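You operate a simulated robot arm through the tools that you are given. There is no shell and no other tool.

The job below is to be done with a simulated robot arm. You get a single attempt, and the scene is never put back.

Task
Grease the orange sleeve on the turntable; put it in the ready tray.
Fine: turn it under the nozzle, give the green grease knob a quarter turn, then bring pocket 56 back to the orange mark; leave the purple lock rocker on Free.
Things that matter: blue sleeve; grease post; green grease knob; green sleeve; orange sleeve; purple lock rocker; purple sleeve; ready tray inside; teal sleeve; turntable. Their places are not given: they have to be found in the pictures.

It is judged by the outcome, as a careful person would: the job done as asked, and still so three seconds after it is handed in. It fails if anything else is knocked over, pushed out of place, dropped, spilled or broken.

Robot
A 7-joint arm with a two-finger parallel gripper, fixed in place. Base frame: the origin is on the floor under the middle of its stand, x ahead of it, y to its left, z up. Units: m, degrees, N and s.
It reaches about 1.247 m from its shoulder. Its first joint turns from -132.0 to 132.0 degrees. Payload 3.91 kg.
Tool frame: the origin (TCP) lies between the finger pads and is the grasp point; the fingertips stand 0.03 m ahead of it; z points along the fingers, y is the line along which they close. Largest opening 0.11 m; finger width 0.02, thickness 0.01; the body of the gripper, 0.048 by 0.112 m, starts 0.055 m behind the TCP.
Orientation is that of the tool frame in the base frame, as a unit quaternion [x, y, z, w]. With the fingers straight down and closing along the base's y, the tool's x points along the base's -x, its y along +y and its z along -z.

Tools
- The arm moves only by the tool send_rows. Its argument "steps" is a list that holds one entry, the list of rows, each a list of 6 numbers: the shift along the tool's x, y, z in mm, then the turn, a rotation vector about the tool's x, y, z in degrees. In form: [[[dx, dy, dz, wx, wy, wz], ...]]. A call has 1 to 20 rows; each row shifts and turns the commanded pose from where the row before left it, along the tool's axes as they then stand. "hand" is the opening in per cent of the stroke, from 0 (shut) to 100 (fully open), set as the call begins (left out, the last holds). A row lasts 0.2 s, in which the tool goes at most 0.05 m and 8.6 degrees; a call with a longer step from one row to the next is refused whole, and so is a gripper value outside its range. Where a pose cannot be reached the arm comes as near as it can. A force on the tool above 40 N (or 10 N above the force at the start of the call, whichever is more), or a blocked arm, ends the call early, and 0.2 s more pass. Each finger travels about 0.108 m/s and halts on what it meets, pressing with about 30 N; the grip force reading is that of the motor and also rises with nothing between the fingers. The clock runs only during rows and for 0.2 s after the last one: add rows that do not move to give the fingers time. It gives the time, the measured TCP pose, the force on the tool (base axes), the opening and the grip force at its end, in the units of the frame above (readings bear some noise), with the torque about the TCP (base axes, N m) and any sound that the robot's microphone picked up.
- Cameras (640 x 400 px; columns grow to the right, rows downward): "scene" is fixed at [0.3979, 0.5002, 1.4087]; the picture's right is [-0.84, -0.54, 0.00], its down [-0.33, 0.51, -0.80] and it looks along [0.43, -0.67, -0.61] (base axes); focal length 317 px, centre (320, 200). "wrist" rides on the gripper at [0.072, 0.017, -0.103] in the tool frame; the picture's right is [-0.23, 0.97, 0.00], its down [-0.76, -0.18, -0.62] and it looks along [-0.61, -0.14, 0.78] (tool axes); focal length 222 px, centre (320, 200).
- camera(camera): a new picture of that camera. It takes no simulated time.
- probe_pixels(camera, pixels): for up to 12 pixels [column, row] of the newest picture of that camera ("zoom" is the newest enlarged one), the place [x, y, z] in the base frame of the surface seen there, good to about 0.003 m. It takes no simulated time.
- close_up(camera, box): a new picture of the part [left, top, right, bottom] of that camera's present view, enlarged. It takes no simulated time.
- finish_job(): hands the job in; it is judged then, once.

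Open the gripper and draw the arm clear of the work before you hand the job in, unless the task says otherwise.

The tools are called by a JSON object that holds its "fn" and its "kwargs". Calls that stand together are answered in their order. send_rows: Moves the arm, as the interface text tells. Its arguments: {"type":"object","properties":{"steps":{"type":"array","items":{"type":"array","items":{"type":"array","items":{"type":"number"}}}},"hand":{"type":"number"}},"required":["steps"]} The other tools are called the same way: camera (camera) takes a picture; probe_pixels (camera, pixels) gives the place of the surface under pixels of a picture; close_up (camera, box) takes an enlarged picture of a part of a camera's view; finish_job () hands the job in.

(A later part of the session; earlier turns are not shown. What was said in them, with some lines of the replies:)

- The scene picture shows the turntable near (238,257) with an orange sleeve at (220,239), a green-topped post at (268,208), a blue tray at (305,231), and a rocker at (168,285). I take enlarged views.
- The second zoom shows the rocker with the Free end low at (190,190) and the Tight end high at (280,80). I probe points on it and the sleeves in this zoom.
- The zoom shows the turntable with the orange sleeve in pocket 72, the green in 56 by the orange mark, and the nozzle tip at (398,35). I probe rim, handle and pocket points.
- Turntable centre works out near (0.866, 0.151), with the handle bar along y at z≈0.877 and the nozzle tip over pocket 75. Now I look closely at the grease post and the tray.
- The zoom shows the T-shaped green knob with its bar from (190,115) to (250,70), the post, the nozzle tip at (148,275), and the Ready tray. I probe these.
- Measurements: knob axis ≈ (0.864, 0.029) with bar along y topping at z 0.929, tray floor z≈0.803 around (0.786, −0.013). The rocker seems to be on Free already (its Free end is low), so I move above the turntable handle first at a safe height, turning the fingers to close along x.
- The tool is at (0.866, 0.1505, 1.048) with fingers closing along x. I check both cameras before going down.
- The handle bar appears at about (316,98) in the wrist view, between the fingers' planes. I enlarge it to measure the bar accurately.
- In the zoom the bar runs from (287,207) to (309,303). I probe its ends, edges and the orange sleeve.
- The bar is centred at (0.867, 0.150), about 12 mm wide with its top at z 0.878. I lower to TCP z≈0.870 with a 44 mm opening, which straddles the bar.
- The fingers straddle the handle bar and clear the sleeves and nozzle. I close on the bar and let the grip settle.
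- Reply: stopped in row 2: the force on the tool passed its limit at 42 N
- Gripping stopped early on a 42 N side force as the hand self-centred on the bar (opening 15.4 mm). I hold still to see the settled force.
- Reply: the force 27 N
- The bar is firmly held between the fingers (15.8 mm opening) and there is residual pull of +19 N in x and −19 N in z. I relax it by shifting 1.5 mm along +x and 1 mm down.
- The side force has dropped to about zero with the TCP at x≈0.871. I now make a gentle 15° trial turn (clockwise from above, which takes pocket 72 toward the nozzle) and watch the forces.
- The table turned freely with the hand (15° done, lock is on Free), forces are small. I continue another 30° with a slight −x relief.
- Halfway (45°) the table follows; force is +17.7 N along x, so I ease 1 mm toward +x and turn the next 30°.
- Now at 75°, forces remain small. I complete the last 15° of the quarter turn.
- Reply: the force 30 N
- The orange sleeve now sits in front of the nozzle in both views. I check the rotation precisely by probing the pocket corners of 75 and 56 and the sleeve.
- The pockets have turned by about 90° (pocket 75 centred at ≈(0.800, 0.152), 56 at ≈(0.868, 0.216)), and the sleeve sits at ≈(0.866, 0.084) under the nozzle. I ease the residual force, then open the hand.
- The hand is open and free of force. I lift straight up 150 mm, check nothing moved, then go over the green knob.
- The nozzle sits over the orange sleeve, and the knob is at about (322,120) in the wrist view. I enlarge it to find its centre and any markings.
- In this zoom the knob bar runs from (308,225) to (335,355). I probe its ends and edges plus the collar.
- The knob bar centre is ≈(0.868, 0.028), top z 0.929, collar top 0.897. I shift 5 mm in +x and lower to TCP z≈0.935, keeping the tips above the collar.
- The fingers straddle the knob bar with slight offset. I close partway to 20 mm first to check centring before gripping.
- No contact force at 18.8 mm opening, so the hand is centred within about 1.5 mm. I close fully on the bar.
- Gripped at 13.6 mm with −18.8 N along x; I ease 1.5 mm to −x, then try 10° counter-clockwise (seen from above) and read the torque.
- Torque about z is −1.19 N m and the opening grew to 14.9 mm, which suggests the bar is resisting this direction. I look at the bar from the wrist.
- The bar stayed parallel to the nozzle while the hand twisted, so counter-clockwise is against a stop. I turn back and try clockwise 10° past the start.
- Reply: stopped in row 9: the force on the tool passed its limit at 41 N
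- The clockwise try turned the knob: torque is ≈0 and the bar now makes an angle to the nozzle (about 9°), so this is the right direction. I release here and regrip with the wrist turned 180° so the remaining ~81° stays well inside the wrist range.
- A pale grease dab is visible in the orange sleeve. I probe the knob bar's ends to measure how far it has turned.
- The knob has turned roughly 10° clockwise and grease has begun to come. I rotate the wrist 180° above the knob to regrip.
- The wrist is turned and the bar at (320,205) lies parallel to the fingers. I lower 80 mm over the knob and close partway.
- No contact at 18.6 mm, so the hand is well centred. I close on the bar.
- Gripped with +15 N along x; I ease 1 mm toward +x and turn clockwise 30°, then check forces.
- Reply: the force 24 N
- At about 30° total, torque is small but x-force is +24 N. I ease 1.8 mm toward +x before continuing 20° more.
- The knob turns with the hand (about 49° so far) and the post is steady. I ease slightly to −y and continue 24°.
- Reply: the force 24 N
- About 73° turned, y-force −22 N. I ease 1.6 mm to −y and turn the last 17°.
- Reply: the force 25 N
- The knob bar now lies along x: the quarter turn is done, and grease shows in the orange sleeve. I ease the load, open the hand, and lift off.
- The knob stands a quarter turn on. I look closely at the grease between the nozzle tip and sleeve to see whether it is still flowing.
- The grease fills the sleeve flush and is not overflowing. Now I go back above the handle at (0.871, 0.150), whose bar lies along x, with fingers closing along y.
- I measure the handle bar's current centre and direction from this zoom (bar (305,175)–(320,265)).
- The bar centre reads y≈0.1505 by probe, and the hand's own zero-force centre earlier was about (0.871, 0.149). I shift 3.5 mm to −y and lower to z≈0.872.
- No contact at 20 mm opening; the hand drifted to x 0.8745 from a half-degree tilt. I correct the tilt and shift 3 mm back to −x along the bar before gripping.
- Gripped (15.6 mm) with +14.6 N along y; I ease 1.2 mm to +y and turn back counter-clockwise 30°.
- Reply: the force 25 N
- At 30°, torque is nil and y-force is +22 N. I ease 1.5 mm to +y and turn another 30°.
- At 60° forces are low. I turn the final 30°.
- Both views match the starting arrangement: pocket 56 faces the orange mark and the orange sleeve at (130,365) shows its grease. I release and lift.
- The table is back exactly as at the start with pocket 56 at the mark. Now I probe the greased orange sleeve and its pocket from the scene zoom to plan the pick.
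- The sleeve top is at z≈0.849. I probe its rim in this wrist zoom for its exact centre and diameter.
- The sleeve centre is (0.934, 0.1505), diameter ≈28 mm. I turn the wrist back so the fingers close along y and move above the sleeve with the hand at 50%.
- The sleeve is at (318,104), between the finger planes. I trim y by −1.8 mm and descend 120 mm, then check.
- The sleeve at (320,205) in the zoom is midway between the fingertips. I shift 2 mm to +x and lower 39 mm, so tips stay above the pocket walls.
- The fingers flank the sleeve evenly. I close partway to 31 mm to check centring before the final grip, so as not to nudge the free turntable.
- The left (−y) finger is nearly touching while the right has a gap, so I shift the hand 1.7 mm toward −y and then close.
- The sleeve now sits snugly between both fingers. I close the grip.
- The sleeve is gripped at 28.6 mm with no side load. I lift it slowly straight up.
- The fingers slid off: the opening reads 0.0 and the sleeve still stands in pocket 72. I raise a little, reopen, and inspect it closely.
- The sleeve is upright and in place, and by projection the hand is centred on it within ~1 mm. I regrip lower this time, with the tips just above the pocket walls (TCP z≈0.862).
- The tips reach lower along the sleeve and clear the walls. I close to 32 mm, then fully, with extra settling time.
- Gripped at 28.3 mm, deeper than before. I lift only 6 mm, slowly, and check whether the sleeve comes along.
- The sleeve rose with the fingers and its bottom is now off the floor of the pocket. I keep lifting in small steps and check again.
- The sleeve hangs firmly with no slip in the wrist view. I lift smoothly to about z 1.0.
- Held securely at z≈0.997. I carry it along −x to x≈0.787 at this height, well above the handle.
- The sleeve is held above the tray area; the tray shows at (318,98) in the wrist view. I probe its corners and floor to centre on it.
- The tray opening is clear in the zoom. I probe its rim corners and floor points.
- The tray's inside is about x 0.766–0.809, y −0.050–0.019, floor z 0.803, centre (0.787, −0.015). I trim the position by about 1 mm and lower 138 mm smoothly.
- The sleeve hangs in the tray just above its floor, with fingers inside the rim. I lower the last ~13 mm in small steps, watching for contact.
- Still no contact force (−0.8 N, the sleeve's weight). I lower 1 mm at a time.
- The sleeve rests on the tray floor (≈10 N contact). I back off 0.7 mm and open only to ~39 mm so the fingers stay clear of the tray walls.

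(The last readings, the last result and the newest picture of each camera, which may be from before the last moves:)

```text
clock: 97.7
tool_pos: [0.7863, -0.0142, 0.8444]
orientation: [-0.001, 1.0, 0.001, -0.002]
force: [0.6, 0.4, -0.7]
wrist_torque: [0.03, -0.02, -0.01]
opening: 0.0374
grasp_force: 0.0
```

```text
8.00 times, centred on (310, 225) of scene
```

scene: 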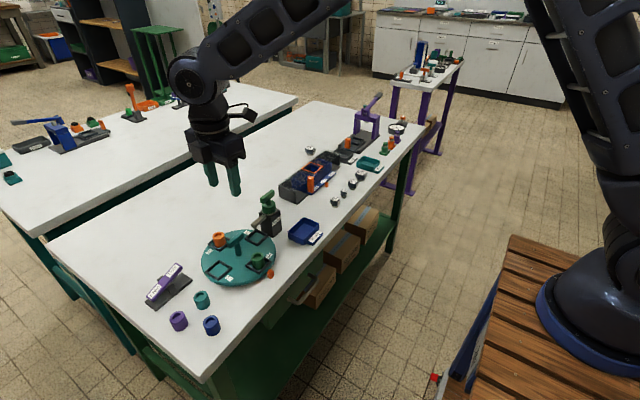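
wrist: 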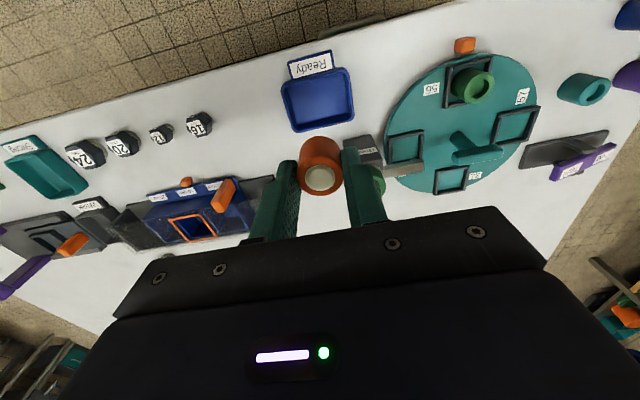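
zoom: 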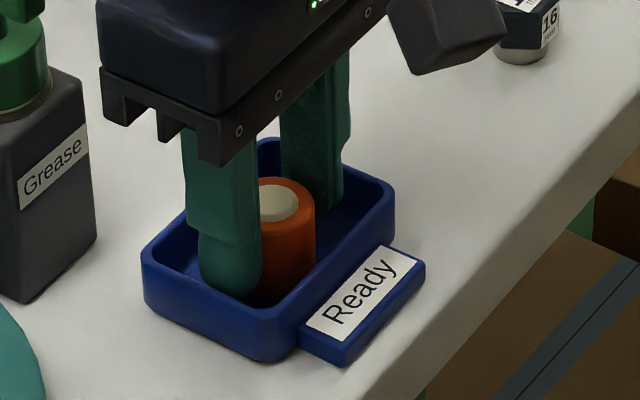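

The sleeve stands upright in the Ready tray, free of both fingers. I lift straight up slowly, then higher.

{"fn": "send_rows", "kwargs": {"steps": [[[0, 0, -3, 0, 0, 0], [0, 0, -6, 0, 0, 0], [0, 0, -10, 0, 0, 0], [0, 0, -15, 0, 0, 0], [0, 0, -20, 0, 0, 0], [0, 0, -25, 0, 0, 0], [0, 0, -25, 0, 0, 0], [0, 0, -25, 0, 0, 0], [0, 0, -25, 0, 0, 0], [0, 0, -25, 0, 0, 0], [0, 0, 0, 0, 0, 0]]], "hand": 34}}

{"fn": "camera", "kwargs": {"camera": "scene"}}

{"fn": "close_up", "kwargs": {"camera": "scene", "box": [190, 180, 340, 300]}}

```text
clock: 100.1
tool_pos: [0.7875, -0.0136, 1.025]
orientation: [-0.001, 1.0, 0.001, -0.002]
force: [-0.1, -0.5, -0.2]
wrist_torque: [0.0, -0.01, -0.02]
opening: 0.0374
grasp_force: 0.0
```

```text
taken
```

scene: 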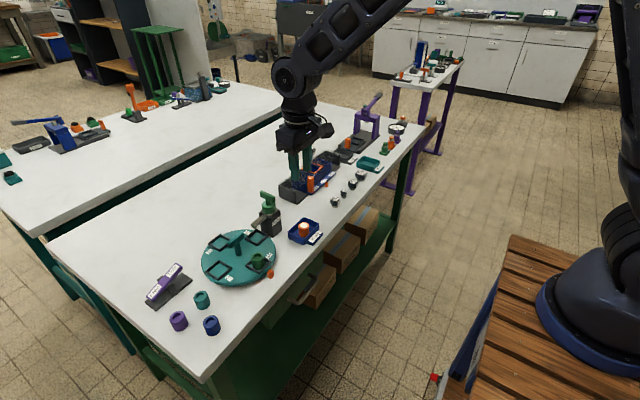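

```text
3.33 times, centred on (265, 240) of scene
```

zoom: 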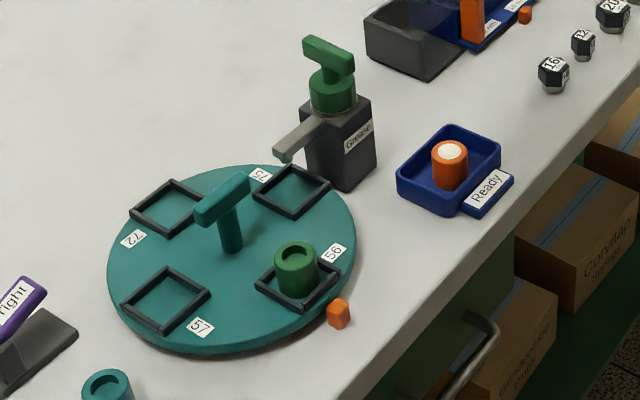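

The sleeve is in the Ready tray, the table looks as at the start. I verify the knob angle, table alignment and rocker more precisely.

{"fn": "close_up", "kwargs": {"camera": "scene", "box": [240, 180, 330, 250]}}

{"fn": "probe_pixels", "kwargs": {"camera": "zoom", "pixels": [[185, 70], [240, 100], [212, 85], [200, 62], [255, 90], [360, 262], [400, 270], [380, 290]]}}

{"fn": "close_up", "kwargs": {"camera": "scene", "box": [130, 220, 285, 340]}}

```text
5.71 times, centred on (285, 215) of scene
```

zoom: 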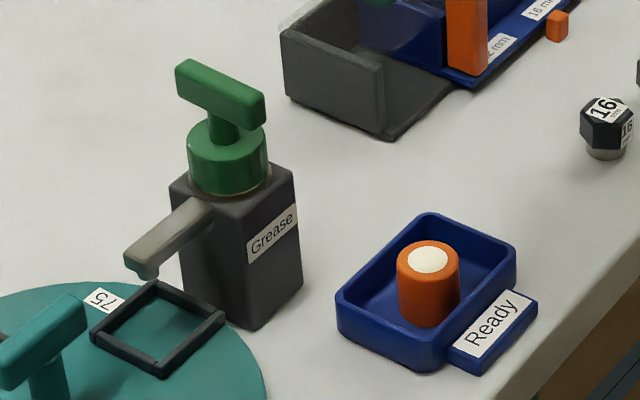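

```text
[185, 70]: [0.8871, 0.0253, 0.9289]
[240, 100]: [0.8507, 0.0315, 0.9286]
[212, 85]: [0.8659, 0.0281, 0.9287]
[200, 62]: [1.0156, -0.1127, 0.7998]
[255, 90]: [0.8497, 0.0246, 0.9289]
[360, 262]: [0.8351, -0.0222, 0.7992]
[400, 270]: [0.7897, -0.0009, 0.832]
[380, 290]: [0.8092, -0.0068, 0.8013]
```

```text
3.33 times, centred on (208, 280) of scene
```

zoom: 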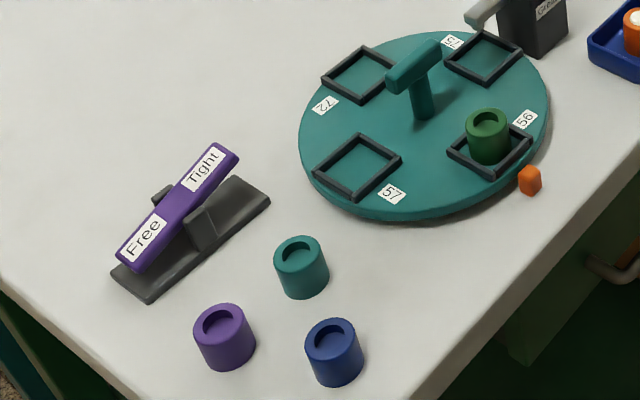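

Rocker is on Free and all loose sleeves are in place. I zoom in on the knob to measure its final angle better.

{"fn": "close_up", "kwargs": {"camera": "scene", "box": [255, 185, 285, 215]}}

```text
13.33 times, centred on (270, 200) of scene
```

zoom: 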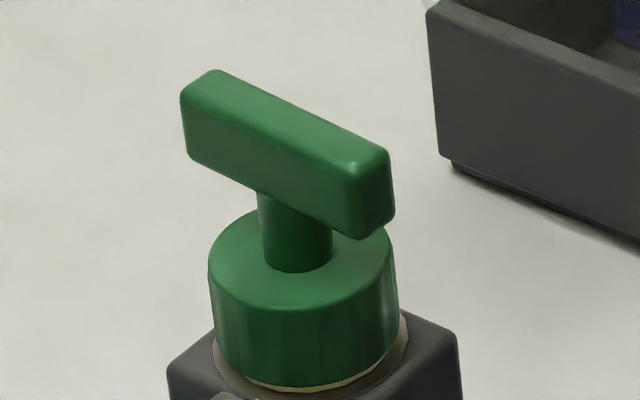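

The bar's top face is clear here, with corners near (188,92), (216,74), (350,170) and (384,150). I probe along both long edges.

{"fn": "probe_pixels", "kwargs": {"camera": "zoom", "pixels": [[192, 92], [218, 76], [350, 168], [380, 152], [230, 112], [310, 148], [250, 90], [330, 126], [205, 85], [365, 160], [285, 120], [240, 100]]}}

```text
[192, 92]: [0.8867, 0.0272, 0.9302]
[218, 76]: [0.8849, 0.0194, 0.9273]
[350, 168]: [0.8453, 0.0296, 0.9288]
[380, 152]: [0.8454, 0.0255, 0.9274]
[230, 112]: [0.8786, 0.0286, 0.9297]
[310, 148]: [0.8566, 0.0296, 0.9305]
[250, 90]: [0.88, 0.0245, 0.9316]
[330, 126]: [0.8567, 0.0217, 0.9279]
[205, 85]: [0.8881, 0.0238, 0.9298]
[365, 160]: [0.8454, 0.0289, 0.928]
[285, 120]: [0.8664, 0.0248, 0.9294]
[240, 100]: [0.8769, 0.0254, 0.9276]
```

The knob's bar lies along x within about 2–3°, so the quarter turn is good. I repeat the initial turntable zoom to compare alignment with the start.

{"fn": "close_up", "kwargs": {"camera": "scene", "box": [195, 220, 285, 290]}}

{"fn": "probe_pixels", "kwargs": {"camera": "zoom", "pixels": [[413, 58], [480, 92], [415, 142], [350, 103], [200, 232], [270, 270], [192, 338], [124, 297], [140, 180], [360, 72], [486, 204], [257, 331]]}}

```text
5.71 times, centred on (240, 255) of scene
```

zoom: 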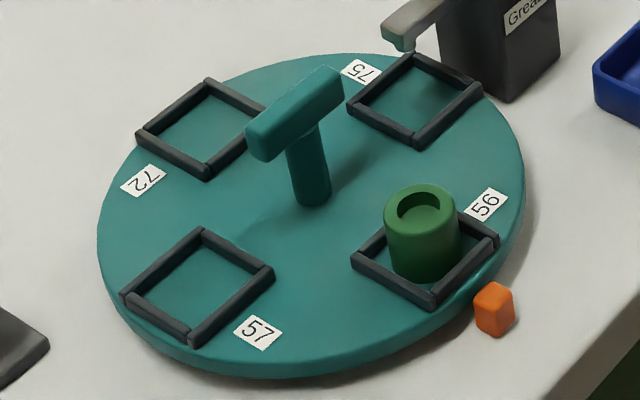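

```text
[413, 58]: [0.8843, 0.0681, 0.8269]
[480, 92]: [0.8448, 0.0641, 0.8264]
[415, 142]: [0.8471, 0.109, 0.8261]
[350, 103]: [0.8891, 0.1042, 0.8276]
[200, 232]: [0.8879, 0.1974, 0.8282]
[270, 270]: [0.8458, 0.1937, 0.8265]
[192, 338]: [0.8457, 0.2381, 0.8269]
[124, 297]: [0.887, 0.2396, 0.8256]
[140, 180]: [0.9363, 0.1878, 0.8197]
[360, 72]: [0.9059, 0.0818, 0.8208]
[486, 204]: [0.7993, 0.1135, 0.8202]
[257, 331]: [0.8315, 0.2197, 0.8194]
```

The turntable picture matches the start pixel for pixel, with pocket 56 at the orange mark. I open the hand fully and draw the arm back and up, clear of the work.

{"fn": "send_rows", "kwargs": {"steps": [[[0, 0, -20, 0, 0, 0], [0, 0, -30, 0, 0, 0], [10, 0, -30, 0, 0, 0], [30, 0, -20, 0, 0, 0], [40, 0, -15, 0, 0, 0], [40, 0, -10, 0, 0, 0], [40, 5, 0, 0, 0, 0], [40, 10, 0, 0, 0, 0], [40, 10, 0, 0, 0, 0], [30, 10, 0, 0, 0, 0], [15, 0, 0, 0, 0, 0], [0, 0, 0, 0, 0, 0]]], "hand": 100}}

{"fn": "camera", "kwargs": {"camera": "scene"}}

```text
clock: 102.7
tool_pos: [0.5028, 0.0183, 1.1501]
orientation: [0.0, 1.0, 0.001, -0.002]
force: [-0.2, -0.1, 0.2]
wrist_torque: [0.01, -0.02, -0.01]
opening: 0.1101
grasp_force: 0.0
```

```text
taken
```

scene: 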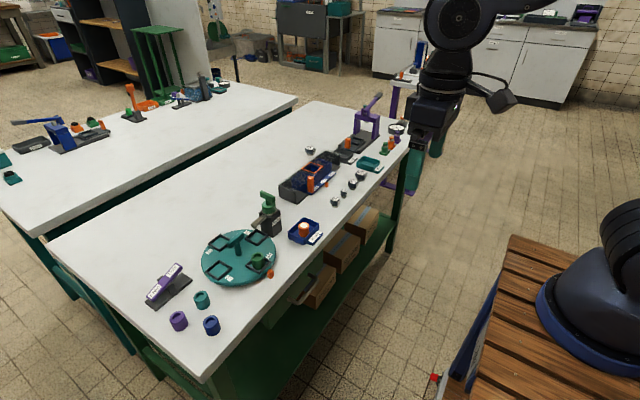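

The arm is clear with the hand open. The greased orange sleeve stands in the Ready tray at (304,230), pocket 56 is at the mark, the rocker is on Free, and nothing else has moved, so I hand the job in.

{"fn": "finish_job", "kwargs": {}}

```text
The job is handed in.
```

The orange sleeve is greased and standing upright in the ready tray, and the job has been handed in.

- **Turntable:** I turned pocket 72, which held the orange sleeve, under the nozzle. Afterwards I brought pocket 56 back to the orange mark; it sits exactly where it started.
- **Grease knob:** It would not turn counter-clockwise, so I gave it the quarter turn clockwise. It ended within about 3 degrees of 90. I did this in two grips: about 10 degrees first, then the rest. The grease fills the sleeve level with the top, and I saw no spill.
- **Moving the sleeve:** On the first lift the fingers slipped off, but the sleeve stayed upright in its pocket. A lower grip held, and I set it down on the tray floor without dropping it.
- **Lock rocker:** It was on Free at the start. I did not touch it, and it is still on Free.

The other sleeves look undisturbed in the final picture, and the arm is drawn back clear with the gripper open.
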